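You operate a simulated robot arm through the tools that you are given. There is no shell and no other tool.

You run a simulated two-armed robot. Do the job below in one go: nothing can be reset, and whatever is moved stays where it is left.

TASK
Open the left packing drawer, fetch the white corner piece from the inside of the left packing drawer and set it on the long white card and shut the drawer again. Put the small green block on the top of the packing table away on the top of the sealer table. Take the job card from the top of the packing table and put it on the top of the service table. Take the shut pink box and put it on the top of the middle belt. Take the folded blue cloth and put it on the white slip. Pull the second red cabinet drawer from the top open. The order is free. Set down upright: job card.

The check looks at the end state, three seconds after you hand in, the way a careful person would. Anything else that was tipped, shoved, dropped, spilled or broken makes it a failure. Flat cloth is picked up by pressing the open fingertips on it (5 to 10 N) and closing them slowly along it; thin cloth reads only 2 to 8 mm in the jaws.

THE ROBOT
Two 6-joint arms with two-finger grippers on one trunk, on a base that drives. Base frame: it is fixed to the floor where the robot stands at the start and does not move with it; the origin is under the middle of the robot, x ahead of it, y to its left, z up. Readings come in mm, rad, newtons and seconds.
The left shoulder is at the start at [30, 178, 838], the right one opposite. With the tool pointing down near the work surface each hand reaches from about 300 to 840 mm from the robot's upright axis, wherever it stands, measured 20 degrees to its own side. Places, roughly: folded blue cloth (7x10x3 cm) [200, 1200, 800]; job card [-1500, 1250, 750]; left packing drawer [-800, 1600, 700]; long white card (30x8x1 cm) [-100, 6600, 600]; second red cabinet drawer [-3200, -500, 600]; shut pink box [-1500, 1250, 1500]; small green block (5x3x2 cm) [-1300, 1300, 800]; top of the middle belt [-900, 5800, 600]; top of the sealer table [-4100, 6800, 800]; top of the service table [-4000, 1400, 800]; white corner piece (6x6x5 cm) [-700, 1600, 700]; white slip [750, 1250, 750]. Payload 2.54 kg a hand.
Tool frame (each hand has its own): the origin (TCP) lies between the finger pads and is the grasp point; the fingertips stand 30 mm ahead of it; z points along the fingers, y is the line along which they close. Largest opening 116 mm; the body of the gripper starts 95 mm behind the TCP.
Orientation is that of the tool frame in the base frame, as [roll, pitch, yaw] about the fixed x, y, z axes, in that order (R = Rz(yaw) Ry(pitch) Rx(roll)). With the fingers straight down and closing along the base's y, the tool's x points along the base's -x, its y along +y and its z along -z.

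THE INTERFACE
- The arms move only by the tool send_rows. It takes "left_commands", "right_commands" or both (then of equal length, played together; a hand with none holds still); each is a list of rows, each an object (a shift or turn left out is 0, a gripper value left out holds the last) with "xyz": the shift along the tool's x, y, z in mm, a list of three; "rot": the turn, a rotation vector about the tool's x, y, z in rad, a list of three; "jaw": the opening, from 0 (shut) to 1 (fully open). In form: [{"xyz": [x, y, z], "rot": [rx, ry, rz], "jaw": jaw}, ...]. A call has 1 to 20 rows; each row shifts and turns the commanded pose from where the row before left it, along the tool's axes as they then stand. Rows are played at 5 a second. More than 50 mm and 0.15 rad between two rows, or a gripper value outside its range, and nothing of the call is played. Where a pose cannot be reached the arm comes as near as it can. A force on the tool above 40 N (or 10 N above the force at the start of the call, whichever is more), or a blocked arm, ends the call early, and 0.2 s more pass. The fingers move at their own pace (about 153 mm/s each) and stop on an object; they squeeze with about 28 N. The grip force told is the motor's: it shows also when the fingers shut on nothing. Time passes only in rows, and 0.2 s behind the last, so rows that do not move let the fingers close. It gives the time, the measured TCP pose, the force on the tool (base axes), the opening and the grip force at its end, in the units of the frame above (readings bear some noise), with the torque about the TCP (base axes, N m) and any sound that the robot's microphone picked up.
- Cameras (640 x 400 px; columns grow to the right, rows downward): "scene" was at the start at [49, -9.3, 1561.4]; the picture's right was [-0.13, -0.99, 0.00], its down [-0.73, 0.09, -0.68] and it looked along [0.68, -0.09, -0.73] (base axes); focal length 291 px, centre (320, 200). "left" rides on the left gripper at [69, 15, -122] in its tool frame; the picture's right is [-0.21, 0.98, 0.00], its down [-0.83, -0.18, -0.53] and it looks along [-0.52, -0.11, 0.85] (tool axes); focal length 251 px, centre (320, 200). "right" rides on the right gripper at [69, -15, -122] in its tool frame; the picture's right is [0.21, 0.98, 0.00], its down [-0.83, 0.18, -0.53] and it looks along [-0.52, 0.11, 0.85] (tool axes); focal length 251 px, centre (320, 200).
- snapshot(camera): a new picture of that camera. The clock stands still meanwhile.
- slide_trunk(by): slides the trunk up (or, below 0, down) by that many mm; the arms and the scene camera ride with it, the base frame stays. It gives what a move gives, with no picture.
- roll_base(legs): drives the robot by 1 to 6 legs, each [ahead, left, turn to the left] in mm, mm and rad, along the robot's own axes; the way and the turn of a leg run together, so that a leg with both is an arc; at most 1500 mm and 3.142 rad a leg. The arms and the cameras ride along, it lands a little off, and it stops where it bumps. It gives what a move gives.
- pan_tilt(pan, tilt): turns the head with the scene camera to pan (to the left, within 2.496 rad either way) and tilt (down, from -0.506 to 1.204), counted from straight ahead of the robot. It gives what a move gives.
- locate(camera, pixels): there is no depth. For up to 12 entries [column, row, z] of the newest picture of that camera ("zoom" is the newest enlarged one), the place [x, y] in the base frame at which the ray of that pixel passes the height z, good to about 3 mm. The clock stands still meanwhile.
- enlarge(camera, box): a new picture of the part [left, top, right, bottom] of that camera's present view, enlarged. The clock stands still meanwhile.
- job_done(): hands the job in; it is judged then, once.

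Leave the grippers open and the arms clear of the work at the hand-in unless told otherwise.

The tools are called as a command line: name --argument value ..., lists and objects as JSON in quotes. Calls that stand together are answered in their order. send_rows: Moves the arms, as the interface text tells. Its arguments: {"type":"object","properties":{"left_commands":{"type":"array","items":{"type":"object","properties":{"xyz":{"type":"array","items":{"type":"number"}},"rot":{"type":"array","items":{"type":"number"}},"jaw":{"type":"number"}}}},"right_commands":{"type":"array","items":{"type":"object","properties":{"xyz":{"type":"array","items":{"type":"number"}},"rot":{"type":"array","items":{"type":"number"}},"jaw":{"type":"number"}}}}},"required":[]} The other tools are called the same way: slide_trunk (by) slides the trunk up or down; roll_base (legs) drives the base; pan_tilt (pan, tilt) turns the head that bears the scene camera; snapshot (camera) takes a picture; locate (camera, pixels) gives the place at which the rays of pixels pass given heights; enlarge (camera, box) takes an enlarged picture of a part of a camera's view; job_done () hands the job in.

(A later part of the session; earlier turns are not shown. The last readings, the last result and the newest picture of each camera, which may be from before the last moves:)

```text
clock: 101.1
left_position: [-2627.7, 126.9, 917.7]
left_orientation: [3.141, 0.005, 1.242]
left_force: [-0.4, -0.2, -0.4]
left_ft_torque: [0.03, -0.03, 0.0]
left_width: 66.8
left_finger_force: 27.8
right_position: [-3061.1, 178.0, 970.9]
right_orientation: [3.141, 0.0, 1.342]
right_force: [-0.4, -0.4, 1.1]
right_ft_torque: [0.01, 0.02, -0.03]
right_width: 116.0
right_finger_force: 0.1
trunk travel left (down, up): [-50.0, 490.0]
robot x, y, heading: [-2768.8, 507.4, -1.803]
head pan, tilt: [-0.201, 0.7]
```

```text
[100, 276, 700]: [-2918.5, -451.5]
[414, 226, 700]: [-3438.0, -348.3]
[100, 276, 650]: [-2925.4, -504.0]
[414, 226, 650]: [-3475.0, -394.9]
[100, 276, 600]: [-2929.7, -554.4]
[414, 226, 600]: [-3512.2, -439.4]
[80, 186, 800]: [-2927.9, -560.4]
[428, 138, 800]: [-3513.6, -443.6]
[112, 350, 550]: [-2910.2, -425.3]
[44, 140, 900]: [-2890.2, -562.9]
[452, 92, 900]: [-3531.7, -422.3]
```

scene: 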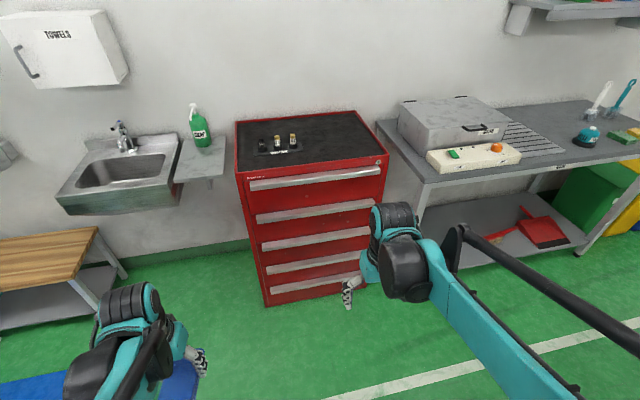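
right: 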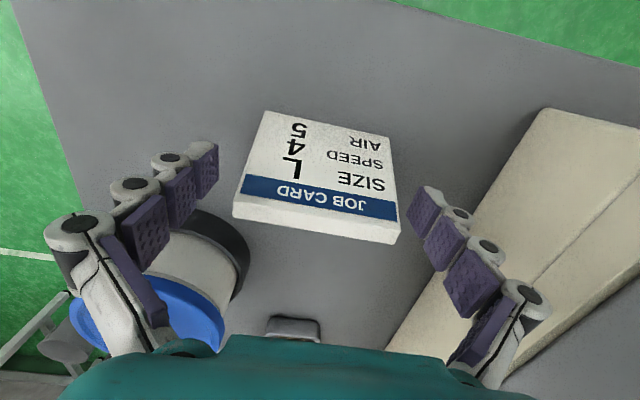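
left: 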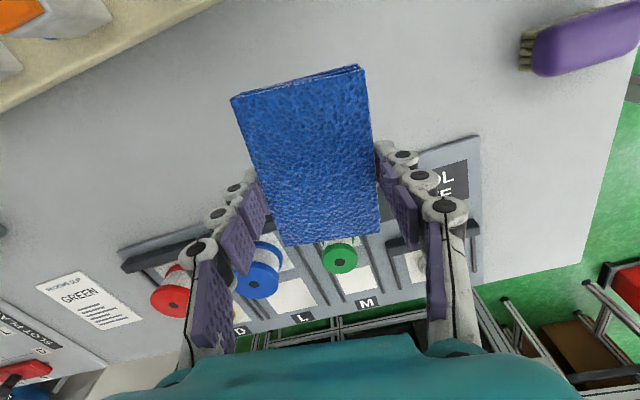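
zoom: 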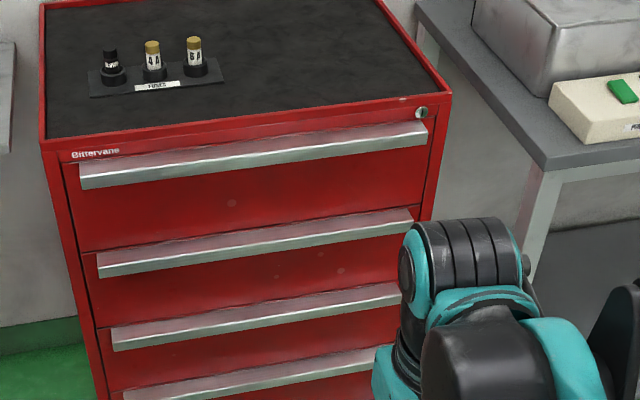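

The height estimate is rough; I drive 250 mm nearer and compare again.

roll_base --legs '[[250, 0, 0.008]]'

pan_tilt --pan -0.1 --tilt 0.9

snapshot --camera "scene"

enlarge --camera "scene" --box '[200, 80, 420, 217]'

```text
clock: 103.0
left_position: [-2681.8, -117.5, 917.0]
left_orientation: [-3.141, 0.005, 1.25]
left_force: [-1.4, 0.5, -0.4]
left_ft_torque: [0.0, -0.01, -0.03]
left_width: 66.9
left_finger_force: 28.1
right_position: [-3113.3, -70.4, 970.9]
right_orientation: [3.141, -0.001, 1.351]
right_force: [-0.4, -0.3, 0.5]
right_ft_torque: [0.05, -0.02, 0.02]
right_width: 116.1
right_finger_force: 0.0
trunk travel left (down, up): [-50.0, 490.0]
robot x, y, heading: [-2820.9, 265.1, -1.789]
head pan, tilt: [-0.201, 0.7]
```

```text
clock: 103.7
left_position: [-2681.7, -118.7, 917.4]
left_orientation: [3.141, 0.006, 1.249]
left_force: [-0.4, 0.5, -0.3]
left_ft_torque: [0.0, -0.02, 0.0]
left_width: 66.9
left_finger_force: 28.0
right_position: [-3112.9, -68.7, 970.7]
right_orientation: [3.14, 0.001, 1.35]
right_force: [1.1, -0.6, 0.5]
right_ft_torque: [-0.03, 0.03, 0.03]
right_width: 115.9
right_finger_force: 0.1
trunk travel left (down, up): [-50.0, 490.0]
robot x, y, heading: [-2819.7, 264.7, -1.788]
head pan, tilt: [-0.099, 0.901]
```

```text
taken
```

scene: 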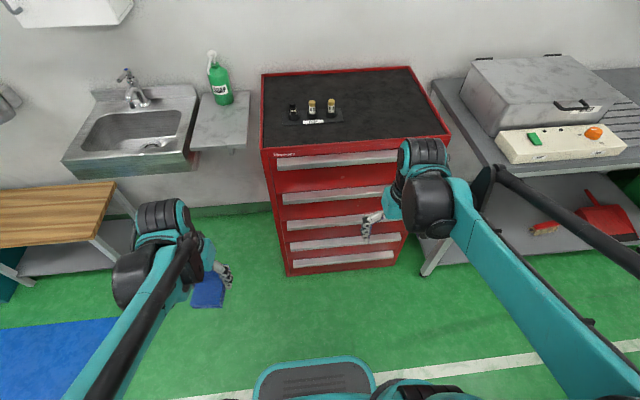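

```text
2.91 times, centred on (310, 148) of scene
```

zoom: 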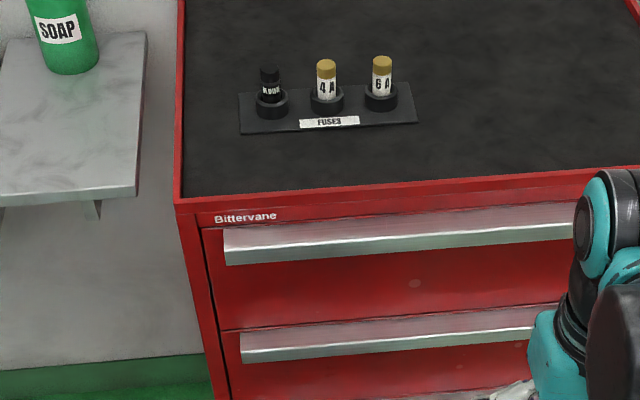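

I locate the second bar's left lower end at zoom (242,362), the first bar's at (227,265) and the top corner (176,203).

locate --camera "zoom" --pixels '[[242, 362, 700], [242, 362, 650], [242, 362, 750], [227, 265, 850], [227, 265, 800], [227, 265, 900], [176, 203, 900], [176, 203, 950], [176, 203, 1000], [530, 341, 700]]'

locate --camera "scene" --pixels '[[288, 275, 0], [402, 263, 0], [288, 275, 30], [285, 228, 550], [288, 250, 430]]'

```text
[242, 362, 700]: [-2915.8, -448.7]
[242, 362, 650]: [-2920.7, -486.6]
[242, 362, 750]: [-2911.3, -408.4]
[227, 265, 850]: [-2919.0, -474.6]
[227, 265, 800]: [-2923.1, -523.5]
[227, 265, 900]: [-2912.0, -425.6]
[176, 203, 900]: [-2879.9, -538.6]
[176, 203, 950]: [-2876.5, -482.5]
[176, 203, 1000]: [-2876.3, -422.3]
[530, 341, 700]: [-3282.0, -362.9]
```

```text
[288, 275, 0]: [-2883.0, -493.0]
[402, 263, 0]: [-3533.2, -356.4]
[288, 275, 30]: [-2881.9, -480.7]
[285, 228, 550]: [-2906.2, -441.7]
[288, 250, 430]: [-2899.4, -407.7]
```

The second bar's lip is at about z=700, protruding about 35 mm. I turn the right hand to point ahead (rotating about the wrist), in free space.

send_rows --right_commands '[{"xyz": [-28.5, 0, -2], "rot": [0, -0.1428, 0]}, {"xyz": [-28.5, 0, -2], "rot": [0, -0.1428, 0]}, {"xyz": [-28.5, 0, -2], "rot": [0, -0.1428, 0]}, {"xyz": [-28.5, 0, -2], "rot": [0, -0.1428, 0]}, {"xyz": [-28.5, 0, -2], "rot": [0, -0.1428, 0]}, {"xyz": [-28.5, 0, -2], "rot": [0, -0.1428, 0]}]'

snapshot --camera "scene"

```text
clock: 105.1
left_position: [-2681.0, -118.5, 917.6]
left_orientation: [3.141, 0.008, 1.25]
left_force: [-0.3, -0.6, 0.1]
left_ft_torque: [-0.02, 0.01, -0.04]
left_width: 66.7
left_finger_force: 28.0
right_position: [-3147.4, -217.6, 1040.9]
right_orientation: [-3.139, 0.858, 1.352]
right_force: [0.1, -0.9, 1.4]
right_ft_torque: [0.0, 0.02, 0.0]
right_width: 116.0
right_finger_force: 0.1
trunk travel left (down, up): [-50.0, 490.0]
robot x, y, heading: [-2820.1, 261.0, -1.789]
head pan, tilt: [-0.099, 0.901]
```

```text
taken
```

scene: 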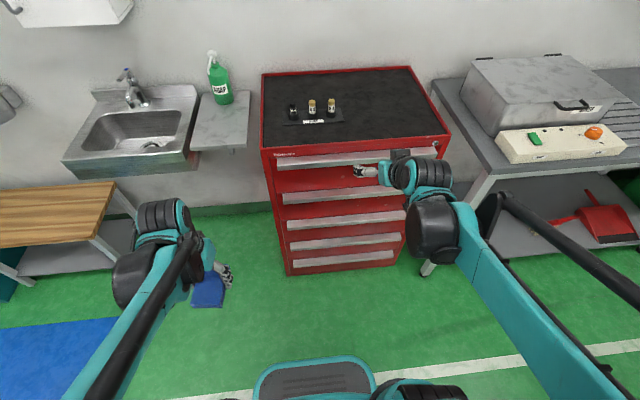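

The turn works. I continue to horizontal.

send_rows --right_commands '[{"xyz": [-20, 0, 15], "rot": [0, -0.1428, 0]}, {"xyz": [-10, 0, 10], "rot": [0, -0.1428, 0]}, {"xyz": [-10, 0, 0], "rot": [0, -0.1428, 0]}, {"xyz": [0, 0, 0], "rot": [0, -0.1428, 0]}, {"xyz": [0, 0, 0], "rot": [0, -0.142, 0]}]'

snapshot --camera "scene"

```text
clock: 106.3
left_position: [-2682.2, -117.1, 917.6]
left_orientation: [3.142, 0.007, 1.249]
left_force: [-0.2, -0.3, -0.4]
left_ft_torque: [-0.01, -0.05, 0.0]
left_width: 66.9
left_finger_force: 28.0
right_position: [-3157.1, -258.5, 1055.5]
right_orientation: [-1.916, 1.563, 2.573]
right_force: [-0.5, 0.0, 0.2]
right_ft_torque: [-0.01, 0.02, -0.05]
right_width: 116.0
right_finger_force: 0.1
trunk travel left (down, up): [-50.0, 490.0]
robot x, y, heading: [-2818.1, 260.0, -1.794]
head pan, tilt: [-0.099, 0.901]
```

```text
taken
```

scene: 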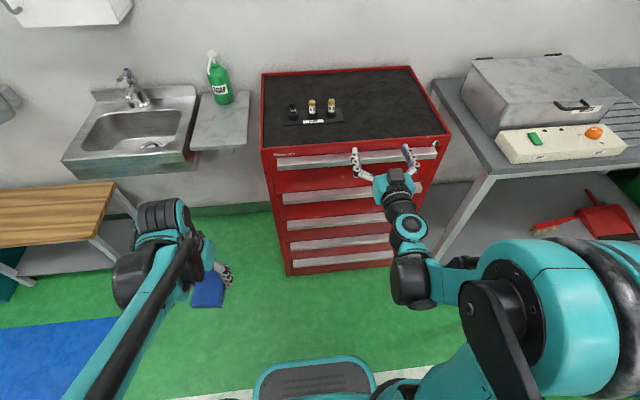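

The hand points ahead. Now I roll it by 90 degrees so the fingers close vertically.

send_rows --right_commands '[{"rot": [0, 0, 0.1428]}, {"rot": [0, 0, 0.1428]}, {"rot": [0, 0, 0.1428]}, {"rot": [0, 0, 0.1428]}, {"rot": [0, 0, 0.1428]}, {"rot": [0, 0, 0.1428]}, {"rot": [0, 0, 0.1428]}, {"rot": [0, 0, 0.1428]}, {"rot": [0, 0, 0.1428]}, {"rot": [0, 0, 0.1428]}, {"rot": [0, 0, 0.1428]}]'

snapshot --camera "right"

snapshot --camera "scene"

```text
clock: 108.7
left_position: [-2681.4, -117.3, 918.0]
left_orientation: [3.141, 0.007, 1.251]
left_force: [-0.5, -0.1, 0.2]
left_ft_torque: [-0.01, 0.01, -0.02]
left_width: 66.9
left_finger_force: 28.3
right_position: [-3155.6, -258.5, 1057.4]
right_orientation: [1.571, 0.0, -0.222]
right_force: [0.7, 0.8, 0.4]
right_ft_torque: [-0.01, 0.01, -0.03]
right_width: 115.9
right_finger_force: 0.1
trunk travel left (down, up): [-50.0, 490.0]
robot x, y, heading: [-2821.7, 259.7, -1.79]
head pan, tilt: [-0.099, 0.901]
```

```text
taken
```

right: 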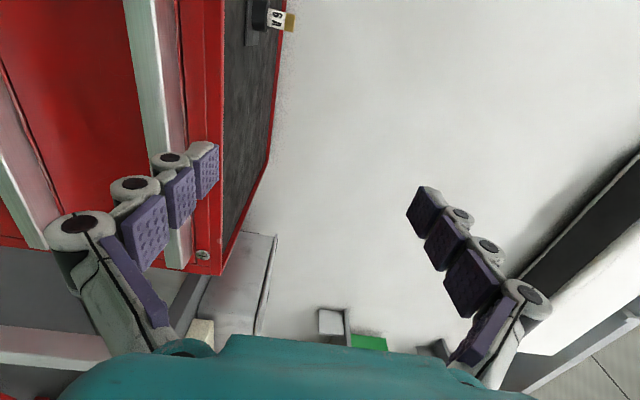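

```text
taken
```

scene: 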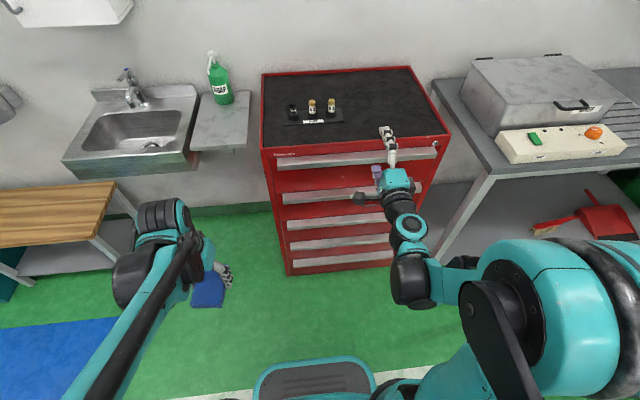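

The hand is rolled: its y points up. I lower it to the second bar's height, about z=705, staying 180 mm short of the front.

send_rows --right_commands '[{"xyz": [0, -44, 0]}, {"xyz": [0, -44, 0]}, {"xyz": [0, -44, 0]}, {"xyz": [0, -44, 0]}, {"xyz": [0, -44, 0]}, {"xyz": [0, -44, 0]}, {"xyz": [0, -44, 0]}, {"xyz": [0, -44, 0]}]'

snapshot --camera "right"

snapshot --camera "scene"

```text
clock: 110.5
left_position: [-2682.0, -118.9, 917.2]
left_orientation: [-3.141, 0.005, 1.251]
left_force: [-1.0, -0.1, -0.7]
left_ft_torque: [0.02, -0.03, -0.01]
left_width: 66.9
left_finger_force: 27.8
right_position: [-3202.3, -393.1, 904.7]
right_orientation: [1.574, 0.0, -0.219]
right_force: [-0.4, -0.3, -0.1]
right_ft_torque: [-0.01, -0.02, 0.05]
right_width: 116.1
right_finger_force: 0.0
right hand out of reach, approached as far as the arm can: row 2, 3, 4, 5, 6, 7, 8
trunk travel left (down, up): [-50.0, 490.0]
robot x, y, heading: [-2819.1, 264.2, -1.791]
head pan, tilt: [-0.099, 0.901]
```

```text
taken
```

right: 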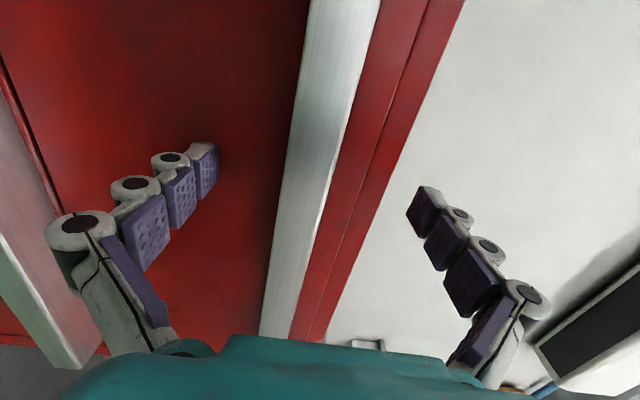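

```text
taken
```

scene: 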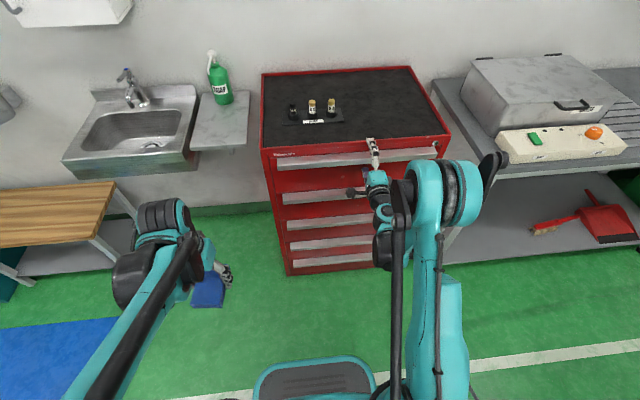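

The arm could not fold that near and drifted ahead to within a few mm of the front, with no force. I back the base straight away by 250 mm.

roll_base --legs '[[-250, 0, 0]]'

send_rows --right_commands '[{}]'

```text
clock: 112.3
left_position: [-2627.9, 124.6, 917.4]
left_orientation: [-3.141, 0.008, 1.247]
left_force: [-0.8, 0.2, 0.2]
left_ft_torque: [-0.02, 0.02, -0.01]
left_width: 66.9
left_finger_force: 28.5
right_position: [-3148.9, -149.2, 906.4]
right_orientation: [1.572, 0.0, -0.221]
right_force: [0.5, 0.5, 1.3]
right_ft_torque: [0.03, 0.01, -0.02]
right_width: 116.1
right_finger_force: 0.2
trunk travel left (down, up): [-50.0, 490.0]
robot x, y, heading: [-2769.1, 502.8, -1.798]
head pan, tilt: [-0.099, 0.901]
```

```text
clock: 112.7
left_position: [-2626.3, 123.5, 917.1]
left_orientation: [-3.14, 0.008, 1.246]
left_force: [0.6, 0.5, -0.5]
left_ft_torque: [-0.05, 0.0, 0.01]
left_width: 66.5
left_finger_force: 27.9
right_position: [-3150.3, -149.1, 906.0]
right_orientation: [1.574, 0.002, -0.22]
right_force: [-0.3, -0.8, -0.1]
right_ft_torque: [-0.04, -0.01, -0.01]
right_width: 116.0
right_finger_force: 0.1
trunk travel left (down, up): [-50.0, 490.0]
robot x, y, heading: [-2765.8, 503.4, -1.795]
head pan, tilt: [-0.099, 0.901]
```

I try lowering again from here, in four rows, and watch whether it is reached.

send_rows --right_commands '[{"xyz": [0, -40, 0]}, {"xyz": [0, -40, 0]}]'

```text
clock: 113.3
left_position: [-2628.4, 123.2, 917.8]
left_orientation: [-3.141, 0.005, 1.247]
left_force: [0.2, 0.1, -1.4]
left_ft_torque: [0.04, -0.03, -0.01]
left_width: 66.7
left_finger_force: 27.9
right_position: [-3163.1, -185.1, 848.2]
right_orientation: [1.574, 0.0, -0.222]
right_force: [-0.7, -0.1, -0.3]
right_ft_torque: [0.02, 0.02, 0.0]
right_width: 115.8
right_finger_force: 0.0
right hand out of reach, approached as far as the arm can: row 1, 2
trunk travel left (down, up): [-50.0, 490.0]
robot x, y, heading: [-2763.0, 506.3, -1.79]
head pan, tilt: [-0.099, 0.901]
```

Still limited; the wrist needs more distance. I extend the hand 110 mm ahead (the front is 250 mm away), and then lower.

send_rows --right_commands '[{"xyz": [0, 0, 40]}, {"xyz": [0, 0, 40]}, {"xyz": [0, 0, 30]}, {"xyz": [0, -30, 0]}, {"xyz": [0, -30, 0]}]'

```text
clock: 114.5
left_position: [-2628.3, 124.3, 918.0]
left_orientation: [-3.14, 0.006, 1.249]
left_force: [0.2, 0.6, -0.6]
left_ft_torque: [-0.03, 0.03, 0.02]
left_width: 66.8
left_finger_force: 27.9
right_position: [-3187.2, -292.9, 788.4]
right_orientation: [1.573, -0.001, -0.224]
right_force: [0.7, -0.1, 0.2]
right_ft_torque: [-0.02, 0.0, 0.01]
right_width: 116.2
right_finger_force: 0.0
trunk travel left (down, up): [-50.0, 490.0]
robot x, y, heading: [-2764.9, 502.5, -1.795]
head pan, tilt: [-0.099, 0.901]
```

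Reached now (z=788). I lower the trunk by 45 and the hand by the rest.

slide_trunk --by -45

send_rows --right_commands '[{"xyz": [0, -20, 0]}, {"xyz": [0, -20, 0]}]'

snapshot --camera "right"

snapshot --camera "scene"

```text
clock: 115.4
left_position: [-2627.6, 123.6, 871.8]
left_orientation: [-3.14, 0.007, 1.249]
left_force: [0.6, 0.3, -0.7]
left_ft_torque: [-0.01, 0.01, -0.01]
left_width: 66.8
left_finger_force: 28.3
right_position: [-3185.5, -290.7, 744.0]
right_orientation: [1.574, 0.0, -0.22]
right_force: [0.1, 0.8, 0.6]
right_ft_torque: [0.02, 0.0, -0.01]
right_width: 116.0
right_finger_force: 0.0
trunk travel left (down, up): [-5.0, 535.0]
robot x, y, heading: [-2766.8, 502.1, -1.788]
head pan, tilt: [-0.099, 0.901]
```

```text
clock: 116.0
left_position: [-2628.0, 123.6, 872.5]
left_orientation: [-3.141, 0.004, 1.248]
left_force: [-0.4, 0.4, -0.7]
left_ft_torque: [-0.02, 0.0, 0.0]
left_width: 66.8
left_finger_force: 28.2
right_position: [-3186.0, -291.7, 704.3]
right_orientation: [1.573, -0.001, -0.222]
right_force: [0.1, -0.4, -0.6]
right_ft_torque: [-0.02, -0.03, -0.02]
right_width: 115.8
right_finger_force: 0.0
trunk travel left (down, up): [-5.0, 535.0]
robot x, y, heading: [-2765.0, 503.4, -1.788]
head pan, tilt: [-0.099, 0.901]
```

```text
taken
```

right: 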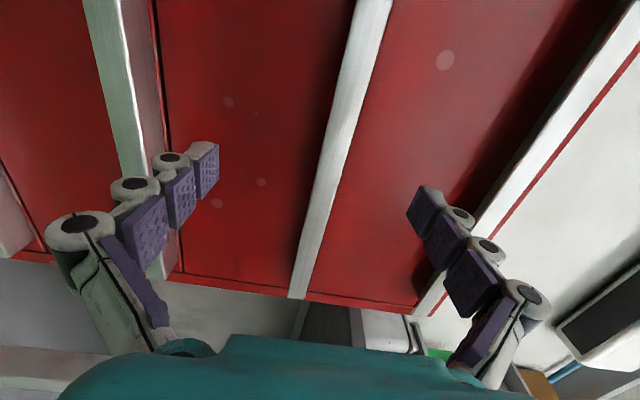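

```text
taken
```

scene: 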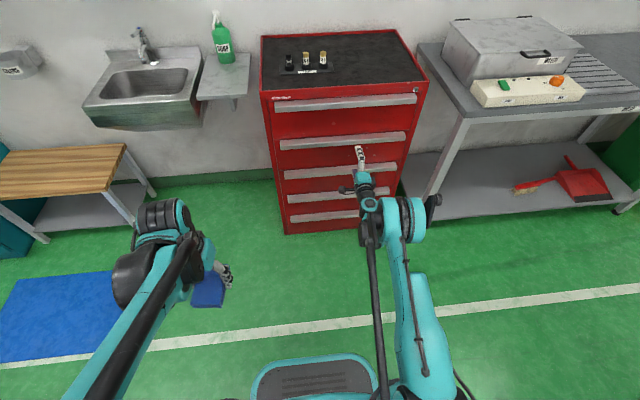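

The second bar is between the fingers, about 19 mm above the hand's axis. I enlarge to see its profile.

enlarge --camera "right" --box '[220, 200, 440, 337]'

enlarge --camera "scene" --box '[260, 90, 440, 203]'

```text
2.91 times, centred on (330, 268) of right
```

zoom: 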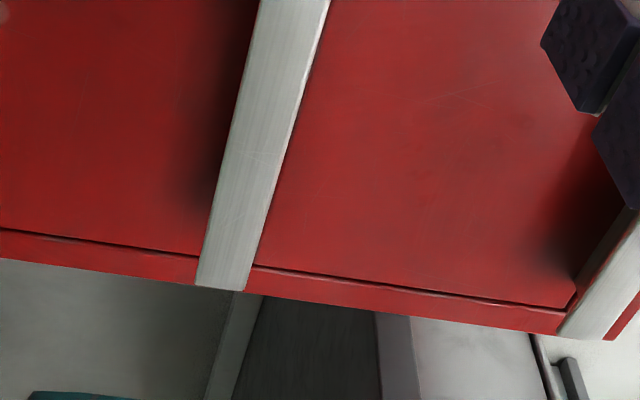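

```text
3.54 times, centred on (350, 146) of scene
```

zoom: 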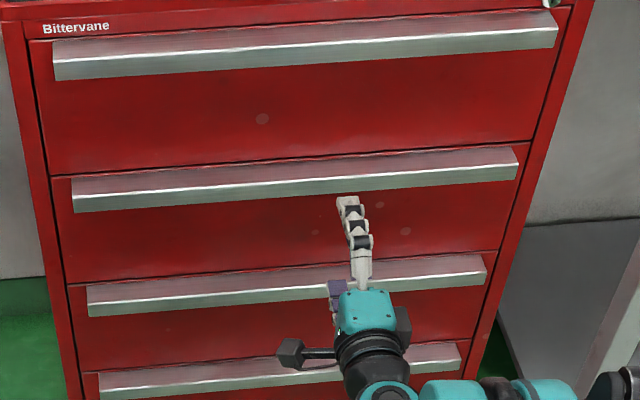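

The bar is about 25 mm high. I raise 19 mm and move 45 mm ahead, then look again.

send_rows --right_commands '[{"xyz": [0, 19, 0]}, {"xyz": [0, 0, 25]}, {"xyz": [0, 0, 20]}]'

snapshot --camera "right"

```text
clock: 116.8
left_position: [-2628.1, 124.5, 872.6]
left_orientation: [-3.14, 0.008, 1.247]
left_force: [-0.1, 0.9, -0.8]
left_ft_torque: [-0.01, 0.01, 0.0]
left_width: 66.6
left_finger_force: 28.2
right_position: [-3195.6, -332.8, 726.2]
right_orientation: [1.577, 0.001, -0.221]
right_force: [0.5, 0.6, -0.1]
right_ft_torque: [-0.01, -0.02, -0.01]
right_width: 115.8
right_finger_force: 0.1
right hand out of reach, approached as far as the arm can: row 3
trunk travel left (down, up): [-5.0, 535.0]
robot x, y, heading: [-2768.3, 503.5, -1.79]
head pan, tilt: [-0.099, 0.901]
```

```text
taken
```

right: 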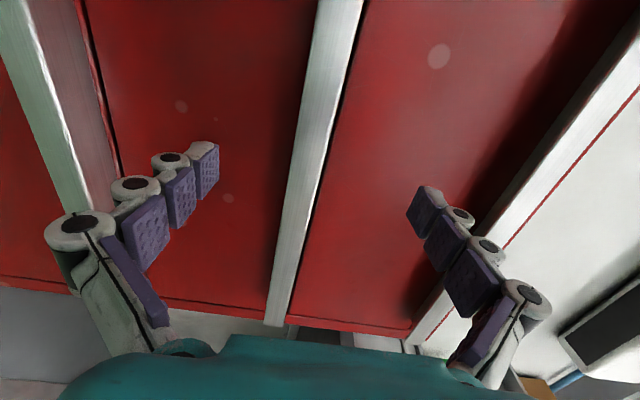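

The arm is near its full reach. I draw it back 30 mm, lower it by 6 mm, and then use the base for the approach.

send_rows --right_commands '[{"xyz": [0, -3, -15]}, {"xyz": [0, -3, -15]}, {}]'

roll_base --legs '[[45, 0, 0]]'

snapshot --camera "right"

enlarge --camera "scene" --box '[260, 90, 440, 203]'

```text
clock: 117.6
left_position: [-2628.4, 123.4, 873.4]
left_orientation: [-3.141, 0.004, 1.248]
left_force: [0.3, -0.4, 0.1]
left_ft_torque: [0.0, -0.03, 0.01]
left_width: 66.9
left_finger_force: 28.2
right_position: [-3189.3, -303.5, 721.0]
right_orientation: [1.573, 0.0, -0.221]
right_force: [-0.7, 1.1, 0.2]
right_ft_torque: [-0.03, 0.01, -0.04]
right_width: 116.0
right_finger_force: 0.0
trunk travel left (down, up): [-5.0, 535.0]
robot x, y, heading: [-2764.3, 502.8, -1.792]
head pan, tilt: [-0.099, 0.901]
```

```text
clock: 118.5
left_position: [-2639.0, 79.4, 872.4]
left_orientation: [3.141, 0.006, 1.25]
left_force: [-0.3, 0.6, -0.3]
left_ft_torque: [0.02, 0.0, 0.03]
left_width: 67.1
left_finger_force: 27.6
right_position: [-3198.6, -346.8, 720.2]
right_orientation: [1.574, -0.001, -0.221]
right_force: [-1.6, -0.2, -0.2]
right_ft_torque: [-0.06, 0.0, 0.01]
right_width: 116.0
right_finger_force: 0.1
trunk travel left (down, up): [-5.0, 535.0]
robot x, y, heading: [-2774.2, 463.3, -1.791]
head pan, tilt: [-0.099, 0.901]
```

```text
taken
```

right: 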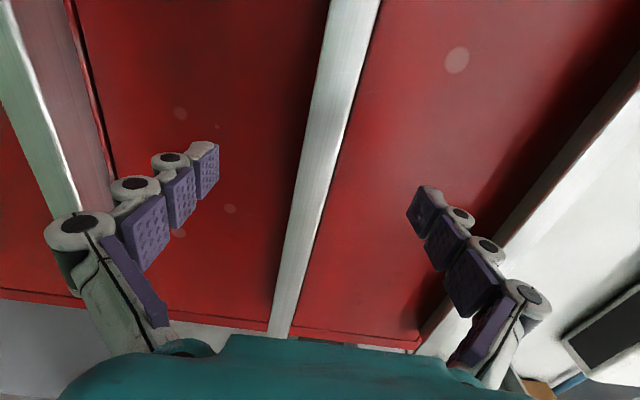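

```text
3.54 times, centred on (350, 146) of scene
```

zoom: 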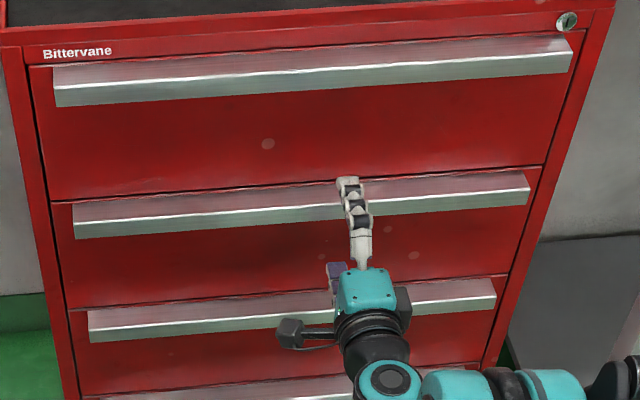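

Fingers are around the second bar. I drive 30 mm further, then feel for the drawer front with the open fingertips.

roll_base --legs '[[30, 0, 0]]'

send_rows --right_commands '[{"xyz": [0, 0, 4]}, {"xyz": [0, 0, 4]}]'

snapshot --camera "right"

```text
clock: 119.3
left_position: [-2643.9, 50.1, 871.9]
left_orientation: [-3.141, 0.005, 1.25]
left_force: [0.1, 0.2, 0.6]
left_ft_torque: [0.06, 0.0, 0.01]
left_width: 66.6
left_finger_force: 27.9
right_position: [-3206.0, -376.7, 719.7]
right_orientation: [1.573, 0.0, -0.222]
right_force: [0.3, -0.6, 0.2]
right_ft_torque: [-0.06, 0.01, 0.02]
right_width: 115.9
right_finger_force: 0.1
trunk travel left (down, up): [-5.0, 535.0]
robot x, y, heading: [-2784.7, 427.5, -1.79]
head pan, tilt: [-0.099, 0.901]
```

```text
clock: 119.9
left_position: [-2644.5, 50.8, 873.1]
left_orientation: [3.141, 0.007, 1.25]
left_force: [0.4, -0.4, -0.1]
left_ft_torque: [0.0, -0.01, -0.01]
left_width: 66.8
left_finger_force: 27.8
right_position: [-3206.4, -385.0, 721.0]
right_orientation: [1.574, 0.001, -0.222]
right_force: [0.5, 0.4, 0.2]
right_ft_torque: [0.01, -0.02, -0.02]
right_width: 116.3
right_finger_force: 0.0
trunk travel left (down, up): [-5.0, 535.0]
robot x, y, heading: [-2782.0, 429.3, -1.792]
head pan, tilt: [-0.099, 0.901]
```

```text
taken
```

right: 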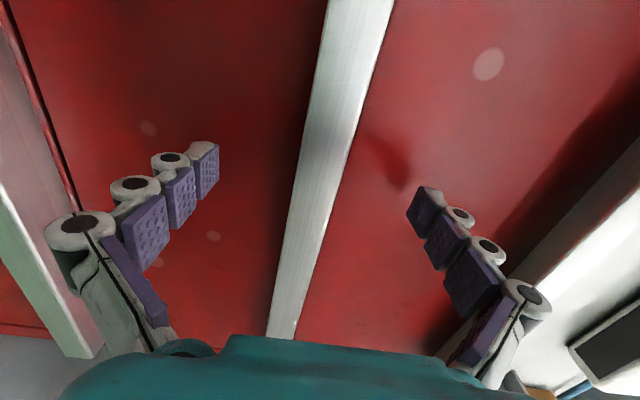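

No contact yet. I go on in 4 mm steps.

send_rows --right_commands '[{"xyz": [0, 0, 4]}, {"xyz": [0, 0, 4]}, {"xyz": [0, 0, 3]}]'

snapshot --camera "right"

```text
clock: 120.7
left_position: [-2643.5, 50.1, 873.0]
left_orientation: [3.141, 0.007, 1.249]
left_force: [0.0, 0.3, -0.7]
left_ft_torque: [0.03, -0.01, 0.02]
left_width: 66.9
left_finger_force: 27.7
right_position: [-3209.5, -395.1, 720.5]
right_orientation: [1.575, -0.001, -0.222]
right_force: [0.0, 1.2, -0.1]
right_ft_torque: [-0.03, -0.01, 0.02]
right_width: 116.2
right_finger_force: 0.1
trunk travel left (down, up): [-5.0, 535.0]
robot x, y, heading: [-2784.6, 431.0, -1.792]
head pan, tilt: [-0.099, 0.901]
```

```text
taken
```

right: 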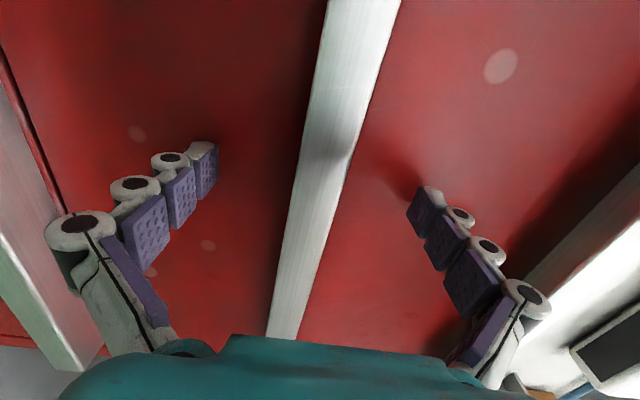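

The upper fingertip is about 12 mm from the front (its shadow at (395,180)). The bar is centred. I back off 14 mm and close slowly.

send_rows --right_commands '[{"xyz": [0, 0, -14]}, {"jaw": 0.8}, {"jaw": 0.65}, {"jaw": 0.5}, {}]'

snapshot --camera "right"

```text
clock: 121.9
left_position: [-2643.9, 51.7, 872.5]
left_orientation: [3.141, 0.008, 1.25]
left_force: [-0.1, 0.1, -0.6]
left_ft_torque: [0.01, 0.01, 0.02]
left_width: 66.9
left_finger_force: 27.6
right_position: [-3205.5, -380.7, 721.5]
right_orientation: [1.572, 0.002, -0.222]
right_force: [0.3, 1.1, 0.1]
right_ft_torque: [0.02, 0.01, 0.01]
right_width: 58.0
right_finger_force: 0.0
trunk travel left (down, up): [-5.0, 535.0]
robot x, y, heading: [-2782.9, 431.4, -1.793]
head pan, tilt: [-0.099, 0.901]
```

```text
taken
```

right: 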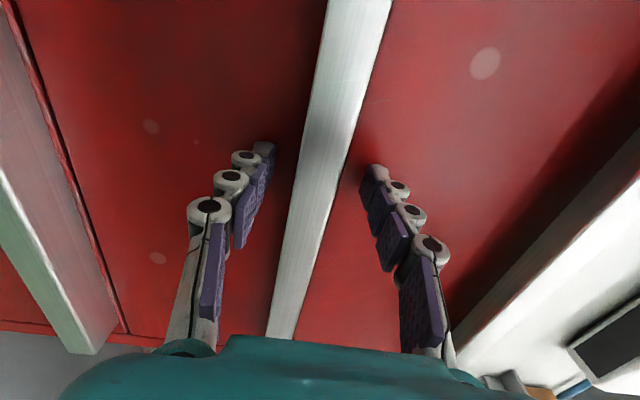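

At 58 mm no contact. I close further on the bar.

send_rows --right_commands '[{"jaw": 0.42}, {"jaw": 0.34}, {"jaw": 0.26}, {"jaw": 0.18}, {"jaw": 0.1}, {"jaw": 0.0}, {}]'

snapshot --camera "right"

```text
clock: 123.5
left_position: [-2643.6, 48.7, 871.8]
left_orientation: [3.141, 0.005, 1.25]
left_force: [-0.9, 0.7, 0.1]
left_ft_torque: [-0.03, 0.01, 0.0]
left_width: 67.1
left_finger_force: 27.7
right_position: [-3206.5, -383.3, 718.7]
right_orientation: [1.575, 0.001, -0.221]
right_force: [5.1, 12.7, -26.4]
right_ft_torque: [-1.0, 0.13, 0.07]
right_width: 23.0
right_finger_force: 44.5
trunk travel left (down, up): [-5.0, 535.0]
robot x, y, heading: [-2781.8, 427.1, -1.789]
head pan, tilt: [-0.099, 0.901]
```

```text
taken
```

right: 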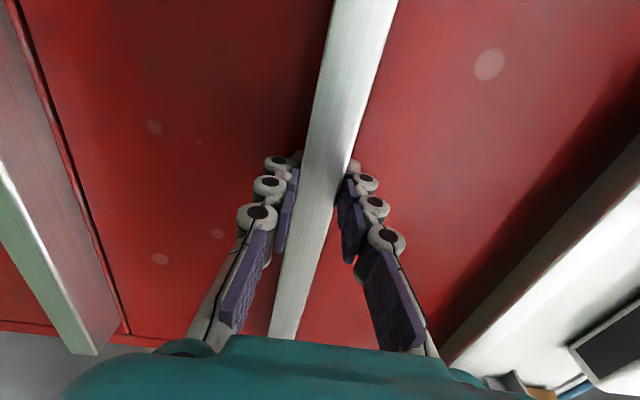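

The bar is held at 23 mm; a 26 N downward force shows the hand is about 2-3 mm too high. I relieve that.

send_rows --right_commands '[{"xyz": [0, -3, 0]}, {}]'

```text
clock: 124.1
left_position: [-2643.6, 49.9, 873.0]
left_orientation: [-3.139, 0.009, 1.25]
left_force: [0.0, 0.1, -0.6]
left_ft_torque: [-0.02, -0.01, 0.01]
left_width: 66.7
left_finger_force: 28.2
right_position: [-3206.1, -382.3, 718.4]
right_orientation: [1.574, 0.001, -0.222]
right_force: [-2.4, -1.1, 4.3]
right_ft_torque: [-1.29, 0.35, 1.24]
right_width: 23.2
right_finger_force: 45.0
trunk travel left (down, up): [-5.0, 535.0]
robot x, y, heading: [-2778.6, 429.8, -1.793]
head pan, tilt: [-0.099, 0.901]
```

Now the hold is relaxed. I pull by driving the base back 80 mm first.

roll_base --legs '[[-80, 0, 0]]'

snapshot --camera "scene"

```text
clock: 125.2
left_position: [-2626.6, 128.9, 872.5]
left_orientation: [3.141, 0.006, 1.249]
left_force: [-0.3, -0.3, -0.3]
left_ft_torque: [0.04, 0.0, -0.01]
left_width: 66.8
left_finger_force: 28.5
right_position: [-3188.9, -303.2, 719.1]
right_orientation: [1.571, 0.002, -0.223]
right_force: [-4.8, 0.5, 8.4]
right_ft_torque: [-1.38, 0.25, 0.09]
right_width: 22.8
right_finger_force: 44.6
trunk travel left (down, up): [-5.0, 535.0]
robot x, y, heading: [-2763.2, 506.7, -1.797]
head pan, tilt: [-0.099, 0.901]
```

```text
taken
```

scene: 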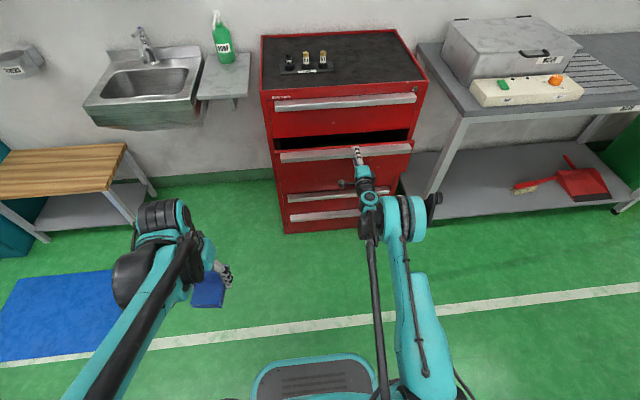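

The second drawer is moving out. I pull a further 200 mm.

roll_base --legs '[[-200, 0, 0]]'

snapshot --camera "scene"

```text
clock: 126.8
left_position: [-2582.6, 327.2, 872.9]
left_orientation: [3.142, 0.006, 1.251]
left_force: [-0.4, 0.1, -1.5]
left_ft_torque: [-0.02, -0.02, 0.0]
left_width: 67.0
left_finger_force: 28.9
right_position: [-3147.3, -103.0, 718.5]
right_orientation: [1.572, -0.001, -0.228]
right_force: [-19.5, 4.0, 10.2]
right_ft_torque: [-1.35, 0.47, -0.21]
right_width: 23.2
right_finger_force: 44.9
trunk travel left (down, up): [-5.0, 535.0]
robot x, y, heading: [-2719.6, 705.7, -1.789]
head pan, tilt: [-0.099, 0.901]
```

```text
taken
```

scene: 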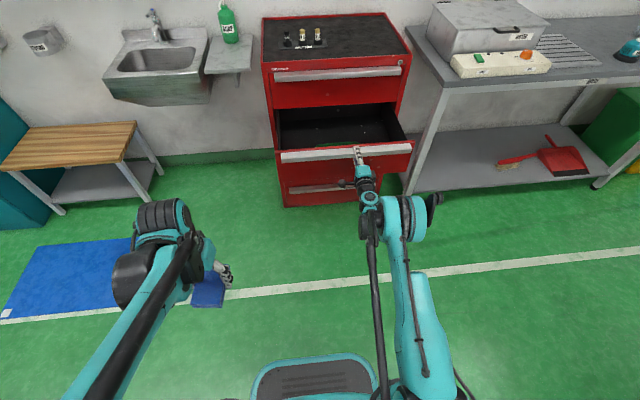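

It is open 280 mm. There is a side force of 19 N; I ease it by 2.5 mm to the right and pull 70 mm more.

send_rows --right_commands '[{"xyz": [-2.5, 0, 0]}]'

roll_base --legs '[[-70, 0, 0]]'

enlarge --camera "scene" --box '[240, 0, 480, 220]'

```text
clock: 127.2
left_position: [-2581.8, 326.5, 873.4]
left_orientation: [3.141, 0.008, 1.25]
left_force: [0.3, 0.8, -0.5]
left_ft_torque: [0.01, -0.02, 0.01]
left_width: 66.9
left_finger_force: 28.4
right_position: [-3147.2, -104.5, 718.9]
right_orientation: [1.573, 0.0, -0.226]
right_force: [6.8, -0.9, 5.0]
right_ft_torque: [-1.45, -0.09, -1.01]
right_width: 23.1
right_finger_force: 45.1
trunk travel left (down, up): [-5.0, 535.0]
robot x, y, heading: [-2722.3, 706.7, -1.798]
head pan, tilt: [-0.099, 0.901]
```

```text
clock: 128.2
left_position: [-2565.6, 395.2, 872.3]
left_orientation: [-3.141, 0.007, 1.249]
left_force: [-0.1, 0.1, -1.3]
left_ft_torque: [-0.03, 0.02, 0.0]
left_width: 66.7
left_finger_force: 27.6
right_position: [-3132.8, -34.4, 718.5]
right_orientation: [1.572, 0.001, -0.226]
right_force: [6.9, -1.6, 4.9]
right_ft_torque: [-1.38, 0.27, 1.03]
right_width: 22.9
right_finger_force: 45.0
trunk travel left (down, up): [-5.0, 535.0]
robot x, y, heading: [-2701.3, 777.7, -1.794]
head pan, tilt: [-0.099, 0.901]
```

```text
1.82 times, centred on (360, 110) of scene
```

zoom: 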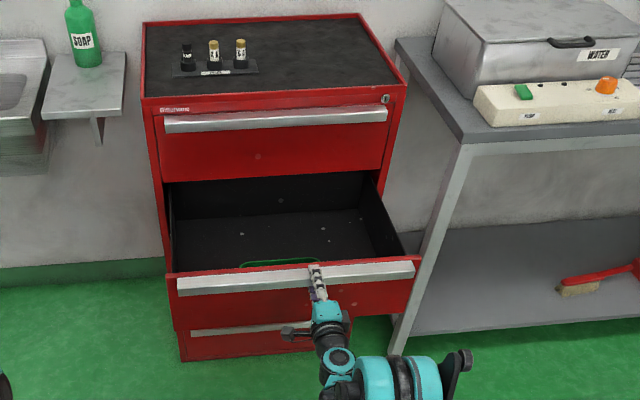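

It is open about 350 mm, its inside fully visible. I open the fingers and back away.

send_rows --right_commands '[{"jaw": 0.2}, {"jaw": 0.35}, {"jaw": 0.55}, {"jaw": 0.8}, {"jaw": 1.0}, {}]'

roll_base --legs '[[-250, 0, 0]]'

snapshot --camera "scene"

```text
clock: 129.6
left_position: [-2565.8, 395.0, 874.0]
left_orientation: [-3.141, 0.007, 1.248]
left_force: [-0.3, 0.7, 0.1]
left_ft_torque: [-0.02, -0.01, 0.01]
left_width: 66.9
left_finger_force: 27.6
right_position: [-3132.8, -35.5, 718.4]
right_orientation: [1.575, 0.001, -0.226]
right_force: [0.2, -0.7, -0.2]
right_ft_torque: [0.02, 0.02, 0.04]
right_width: 116.0
right_finger_force: 0.1
trunk travel left (down, up): [-5.0, 535.0]
robot x, y, heading: [-2704.3, 775.1, -1.79]
head pan, tilt: [-0.099, 0.901]
```

```text
clock: 131.4
left_position: [-2510.2, 640.0, 874.5]
left_orientation: [3.141, 0.007, 1.251]
left_force: [1.5, 0.1, -0.5]
left_ft_torque: [-0.03, 0.0, -0.02]
left_width: 66.9
left_finger_force: 28.0
right_position: [-3077.8, 208.0, 719.5]
right_orientation: [1.572, -0.001, -0.227]
right_force: [0.6, -0.7, 0.3]
right_ft_torque: [0.05, 0.03, 0.0]
right_width: 115.8
right_finger_force: 0.1
trunk travel left (down, up): [-5.0, 535.0]
robot x, y, heading: [-2651.2, 1018.6, -1.788]
head pan, tilt: [-0.099, 0.901]
```

```text
taken
```

scene: 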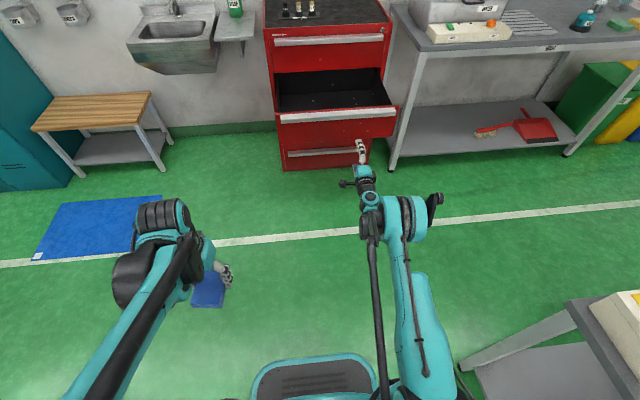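

The drawer stands open. I bring the right hand back up, and roll it back.

send_rows --right_commands '[{"xyz": [0, 40, 0]}, {"xyz": [0, 40, 0]}, {"xyz": [0, 40, 0]}, {"xyz": [0, 40, 0]}, {"xyz": [0, 40, 0]}, {"rot": [0, 0, -0.1428]}, {"rot": [0, 0, -0.1428]}, {"rot": [0, 0, -0.1428]}, {"rot": [0, 0, -0.1428]}, {"rot": [0, 0, -0.1428]}, {"rot": [0, 0, -0.1428]}, {"rot": [0, 0, -0.1428]}, {"rot": [0, 0, -0.1428]}, {"rot": [0, 0, -0.1428]}, {"rot": [0, 0, -0.1428]}, {"rot": [0, 0, -0.1428]}]'

send_rows --right_commands '[{"xyz": [29, 0, -25], "rot": [0, 0.1428, 0]}, {"xyz": [29, 0, -25], "rot": [0, 0.1428, 0]}, {"xyz": [29, 0, -25], "rot": [0, 0.1428, 0]}, {"xyz": [29, 0, -20], "rot": [0, 0.1428, 0]}, {"xyz": [29, 0, -10], "rot": [0, 0.1428, 0]}, {"xyz": [29, 0, 0], "rot": [0, 0.1428, 0]}, {"xyz": [29, 0, 0], "rot": [0, 0.1428, 0]}, {"xyz": [29, 0, 0], "rot": [0, 0.1428, 0]}, {"xyz": [29, 0, 0], "rot": [0, 0.1428, 0]}, {"xyz": [29, 0, 0], "rot": [0, 0.1428, 0]}, {"xyz": [29, 0, 0], "rot": [0, 0.1428, 0]}]'

snapshot --camera "scene"

```text
clock: 134.8
left_position: [-2511.8, 639.1, 873.1]
left_orientation: [3.14, 0.008, 1.249]
left_force: [0.6, 0.0, 0.4]
left_ft_torque: [0.0, 0.03, -0.06]
left_width: 66.6
left_finger_force: 28.1
right_position: [-3078.3, 207.9, 919.0]
right_orientation: [-2.349, 1.567, 2.137]
right_force: [-0.1, -0.2, -0.2]
right_ft_torque: [-0.01, 0.01, 0.0]
right_width: 115.8
right_finger_force: 0.0
trunk travel left (down, up): [-5.0, 535.0]
robot x, y, heading: [-2647.7, 1020.4, -1.79]
head pan, tilt: [-0.099, 0.901]
```

```text
clock: 137.2
left_position: [-2512.3, 640.1, 872.4]
left_orientation: [-3.14, 0.005, 1.25]
left_force: [0.3, 0.4, -0.5]
left_ft_torque: [0.02, 0.0, -0.01]
left_width: 66.6
left_finger_force: 28.1
right_position: [-3013.7, 490.4, 726.3]
right_orientation: [3.141, -0.006, 1.345]
right_force: [-0.2, 0.1, 0.1]
right_ft_torque: [0.0, -0.01, -0.01]
right_width: 116.1
right_finger_force: 0.1
trunk travel left (down, up): [-5.0, 535.0]
robot x, y, heading: [-2648.5, 1016.9, -1.791]
head pan, tilt: [-0.099, 0.901]
```

```text
taken
```

scene: 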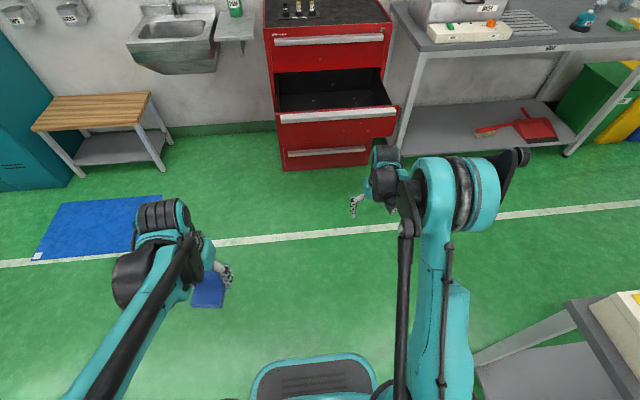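

The right hand points down again. I raise and draw it in, raise the trunk by 45 back to the former height.

send_rows --right_commands '[{"xyz": [0, 0, -40]}, {"xyz": [0, 0, -40]}, {"xyz": [0, 0, -40]}, {"xyz": [0, 0, -40]}, {"xyz": [0, 0, -40]}, {"xyz": [40, 0, 0]}, {"xyz": [40, 0, 0]}, {"xyz": [40, 0, 0]}, {"xyz": [40, 0, 0]}, {"xyz": [40, 0, 0]}]'

slide_trunk --by 45

```text
clock: 139.4
left_position: [-2510.2, 639.6, 872.3]
left_orientation: [3.141, 0.007, 1.248]
left_force: [-0.7, 0.0, 0.3]
left_ft_torque: [0.0, 0.03, -0.02]
left_width: 67.1
left_finger_force: 28.0
right_position: [-2968.5, 686.3, 927.9]
right_orientation: [-3.141, -0.003, 1.345]
right_force: [0.4, -0.5, -0.1]
right_ft_torque: [-0.04, 0.0, -0.02]
right_width: 115.9
right_finger_force: 0.0
trunk travel left (down, up): [-5.0, 535.0]
robot x, y, heading: [-2648.9, 1019.0, -1.792]
head pan, tilt: [-0.099, 0.901]
```

```text
clock: 140.3
left_position: [-2511.8, 639.2, 917.7]
left_orientation: [-3.141, 0.006, 1.249]
left_force: [-0.6, 0.0, 0.1]
left_ft_torque: [0.0, 0.01, -0.03]
left_width: 66.9
left_finger_force: 28.2
right_position: [-2969.0, 685.0, 972.6]
right_orientation: [3.142, -0.003, 1.346]
right_force: [0.0, -0.1, -0.5]
right_ft_torque: [-0.02, -0.02, 0.02]
right_width: 116.1
right_finger_force: 0.1
trunk travel left (down, up): [-50.0, 490.0]
robot x, y, heading: [-2649.0, 1019.1, -1.792]
head pan, tilt: [-0.099, 0.901]
```

Now I drive south 450, turn about to heading 1.361, and go right along the packing table.

roll_base --legs '[[450, 0, 0], [0, 0, -3.13], [0, -996, 0]]'

pan_tilt --pan -0.1 --tilt 0.5

snapshot --camera "scene"

```text
clock: 155.1
left_position: [-1917.8, 761.2, 918.1]
left_orientation: [3.141, 0.007, -1.858]
left_force: [-0.1, -0.2, 0.1]
left_ft_torque: [0.0, -0.03, -0.01]
left_width: 66.8
left_finger_force: 28.1
right_position: [-1458.8, 731.2, 972.0]
right_orientation: [3.141, -0.002, -1.76]
right_force: [-0.9, 0.6, -0.6]
right_ft_torque: [0.01, 0.06, -0.01]
right_width: 116.0
right_finger_force: 0.1
trunk travel left (down, up): [-50.0, 490.0]
robot x, y, heading: [-1768.5, 387.3, 1.387]
head pan, tilt: [-0.099, 0.901]
```

```text
clock: 156.0
left_position: [-1918.0, 761.2, 918.0]
left_orientation: [3.141, 0.006, -1.857]
left_force: [0.8, -0.4, -1.6]
left_ft_torque: [-0.01, 0.01, 0.0]
left_width: 66.7
left_finger_force: 27.6
right_position: [-1459.1, 731.8, 973.1]
right_orientation: [3.14, -0.004, -1.761]
right_force: [0.5, 0.3, -0.2]
right_ft_torque: [0.02, -0.01, 0.01]
right_width: 116.1
right_finger_force: 0.0
trunk travel left (down, up): [-50.0, 490.0]
robot x, y, heading: [-1766.5, 388.6, 1.382]
head pan, tilt: [-0.099, 0.499]
```

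```text
taken
```

scene: 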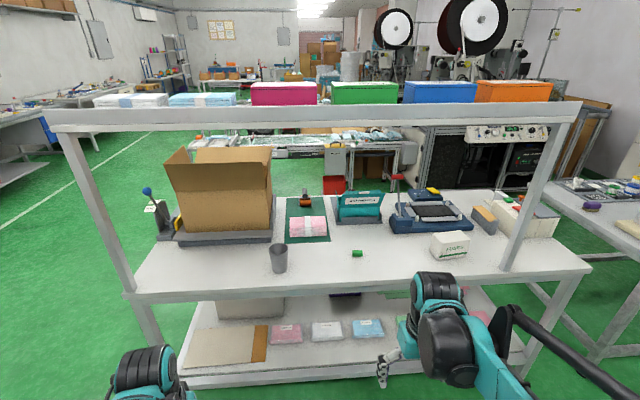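

The green block is at (357,253). I correct the heading by -0.024 and drive 490 mm ahead.

roll_base --legs '[[0, 0, -0.024], [490, 0, 0]]'

snapshot --camera "right"

snapshot --camera "scene"

```text
clock: 159.3
left_position: [-1808.5, 1242.9, 917.5]
left_orientation: [-3.141, 0.005, -1.874]
left_force: [-0.2, 1.3, 0.4]
left_ft_torque: [-0.01, -0.02, -0.02]
left_width: 67.1
left_finger_force: 28.1
right_position: [-1350.9, 1205.2, 971.9]
right_orientation: [-3.141, -0.004, -1.78]
right_force: [-0.5, -0.2, 0.2]
right_ft_torque: [-0.01, 0.02, -0.02]
right_width: 115.8
right_finger_force: 0.1
trunk travel left (down, up): [-50.0, 490.0]
robot x, y, heading: [-1665.5, 863.8, 1.365]
head pan, tilt: [-0.099, 0.499]
```

```text
taken
```

right: 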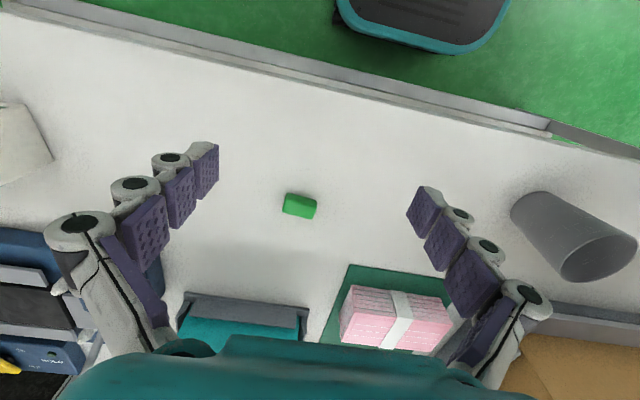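

```text
taken
```

scene: 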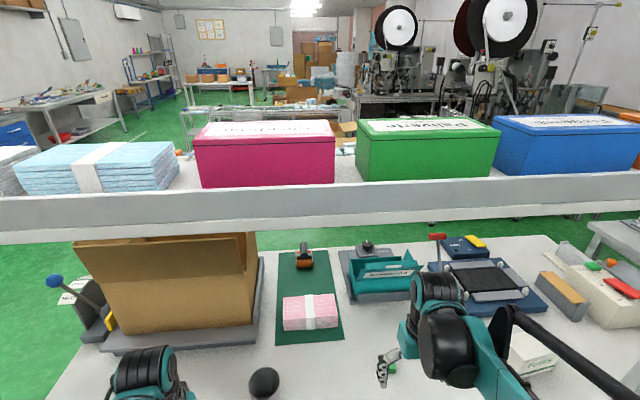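

I enlarge the block at (300,205) in the right picture.

enlarge --camera "right" --box '[250, 170, 350, 233]'

```text
6.35 times, centred on (300, 202) of right
```

zoom: 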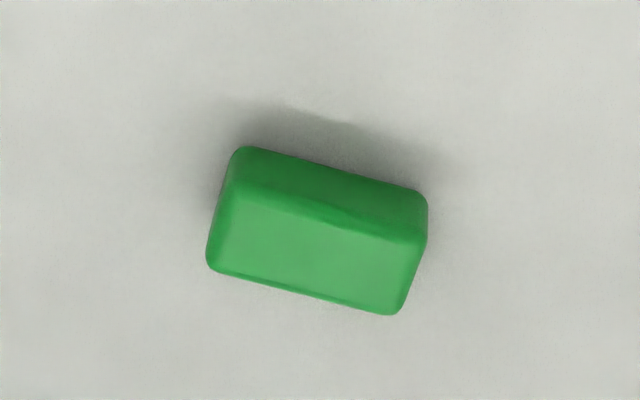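

locate --camera "zoom" --pixels '[[230, 190, 805], [425, 237, 805], [397, 314, 805], [208, 268, 805], [240, 150, 785], [425, 195, 785]]'

```text
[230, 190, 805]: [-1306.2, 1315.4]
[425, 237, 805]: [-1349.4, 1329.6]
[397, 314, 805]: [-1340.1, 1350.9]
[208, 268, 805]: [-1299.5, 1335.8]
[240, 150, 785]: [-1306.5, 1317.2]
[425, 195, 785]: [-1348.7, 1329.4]
```

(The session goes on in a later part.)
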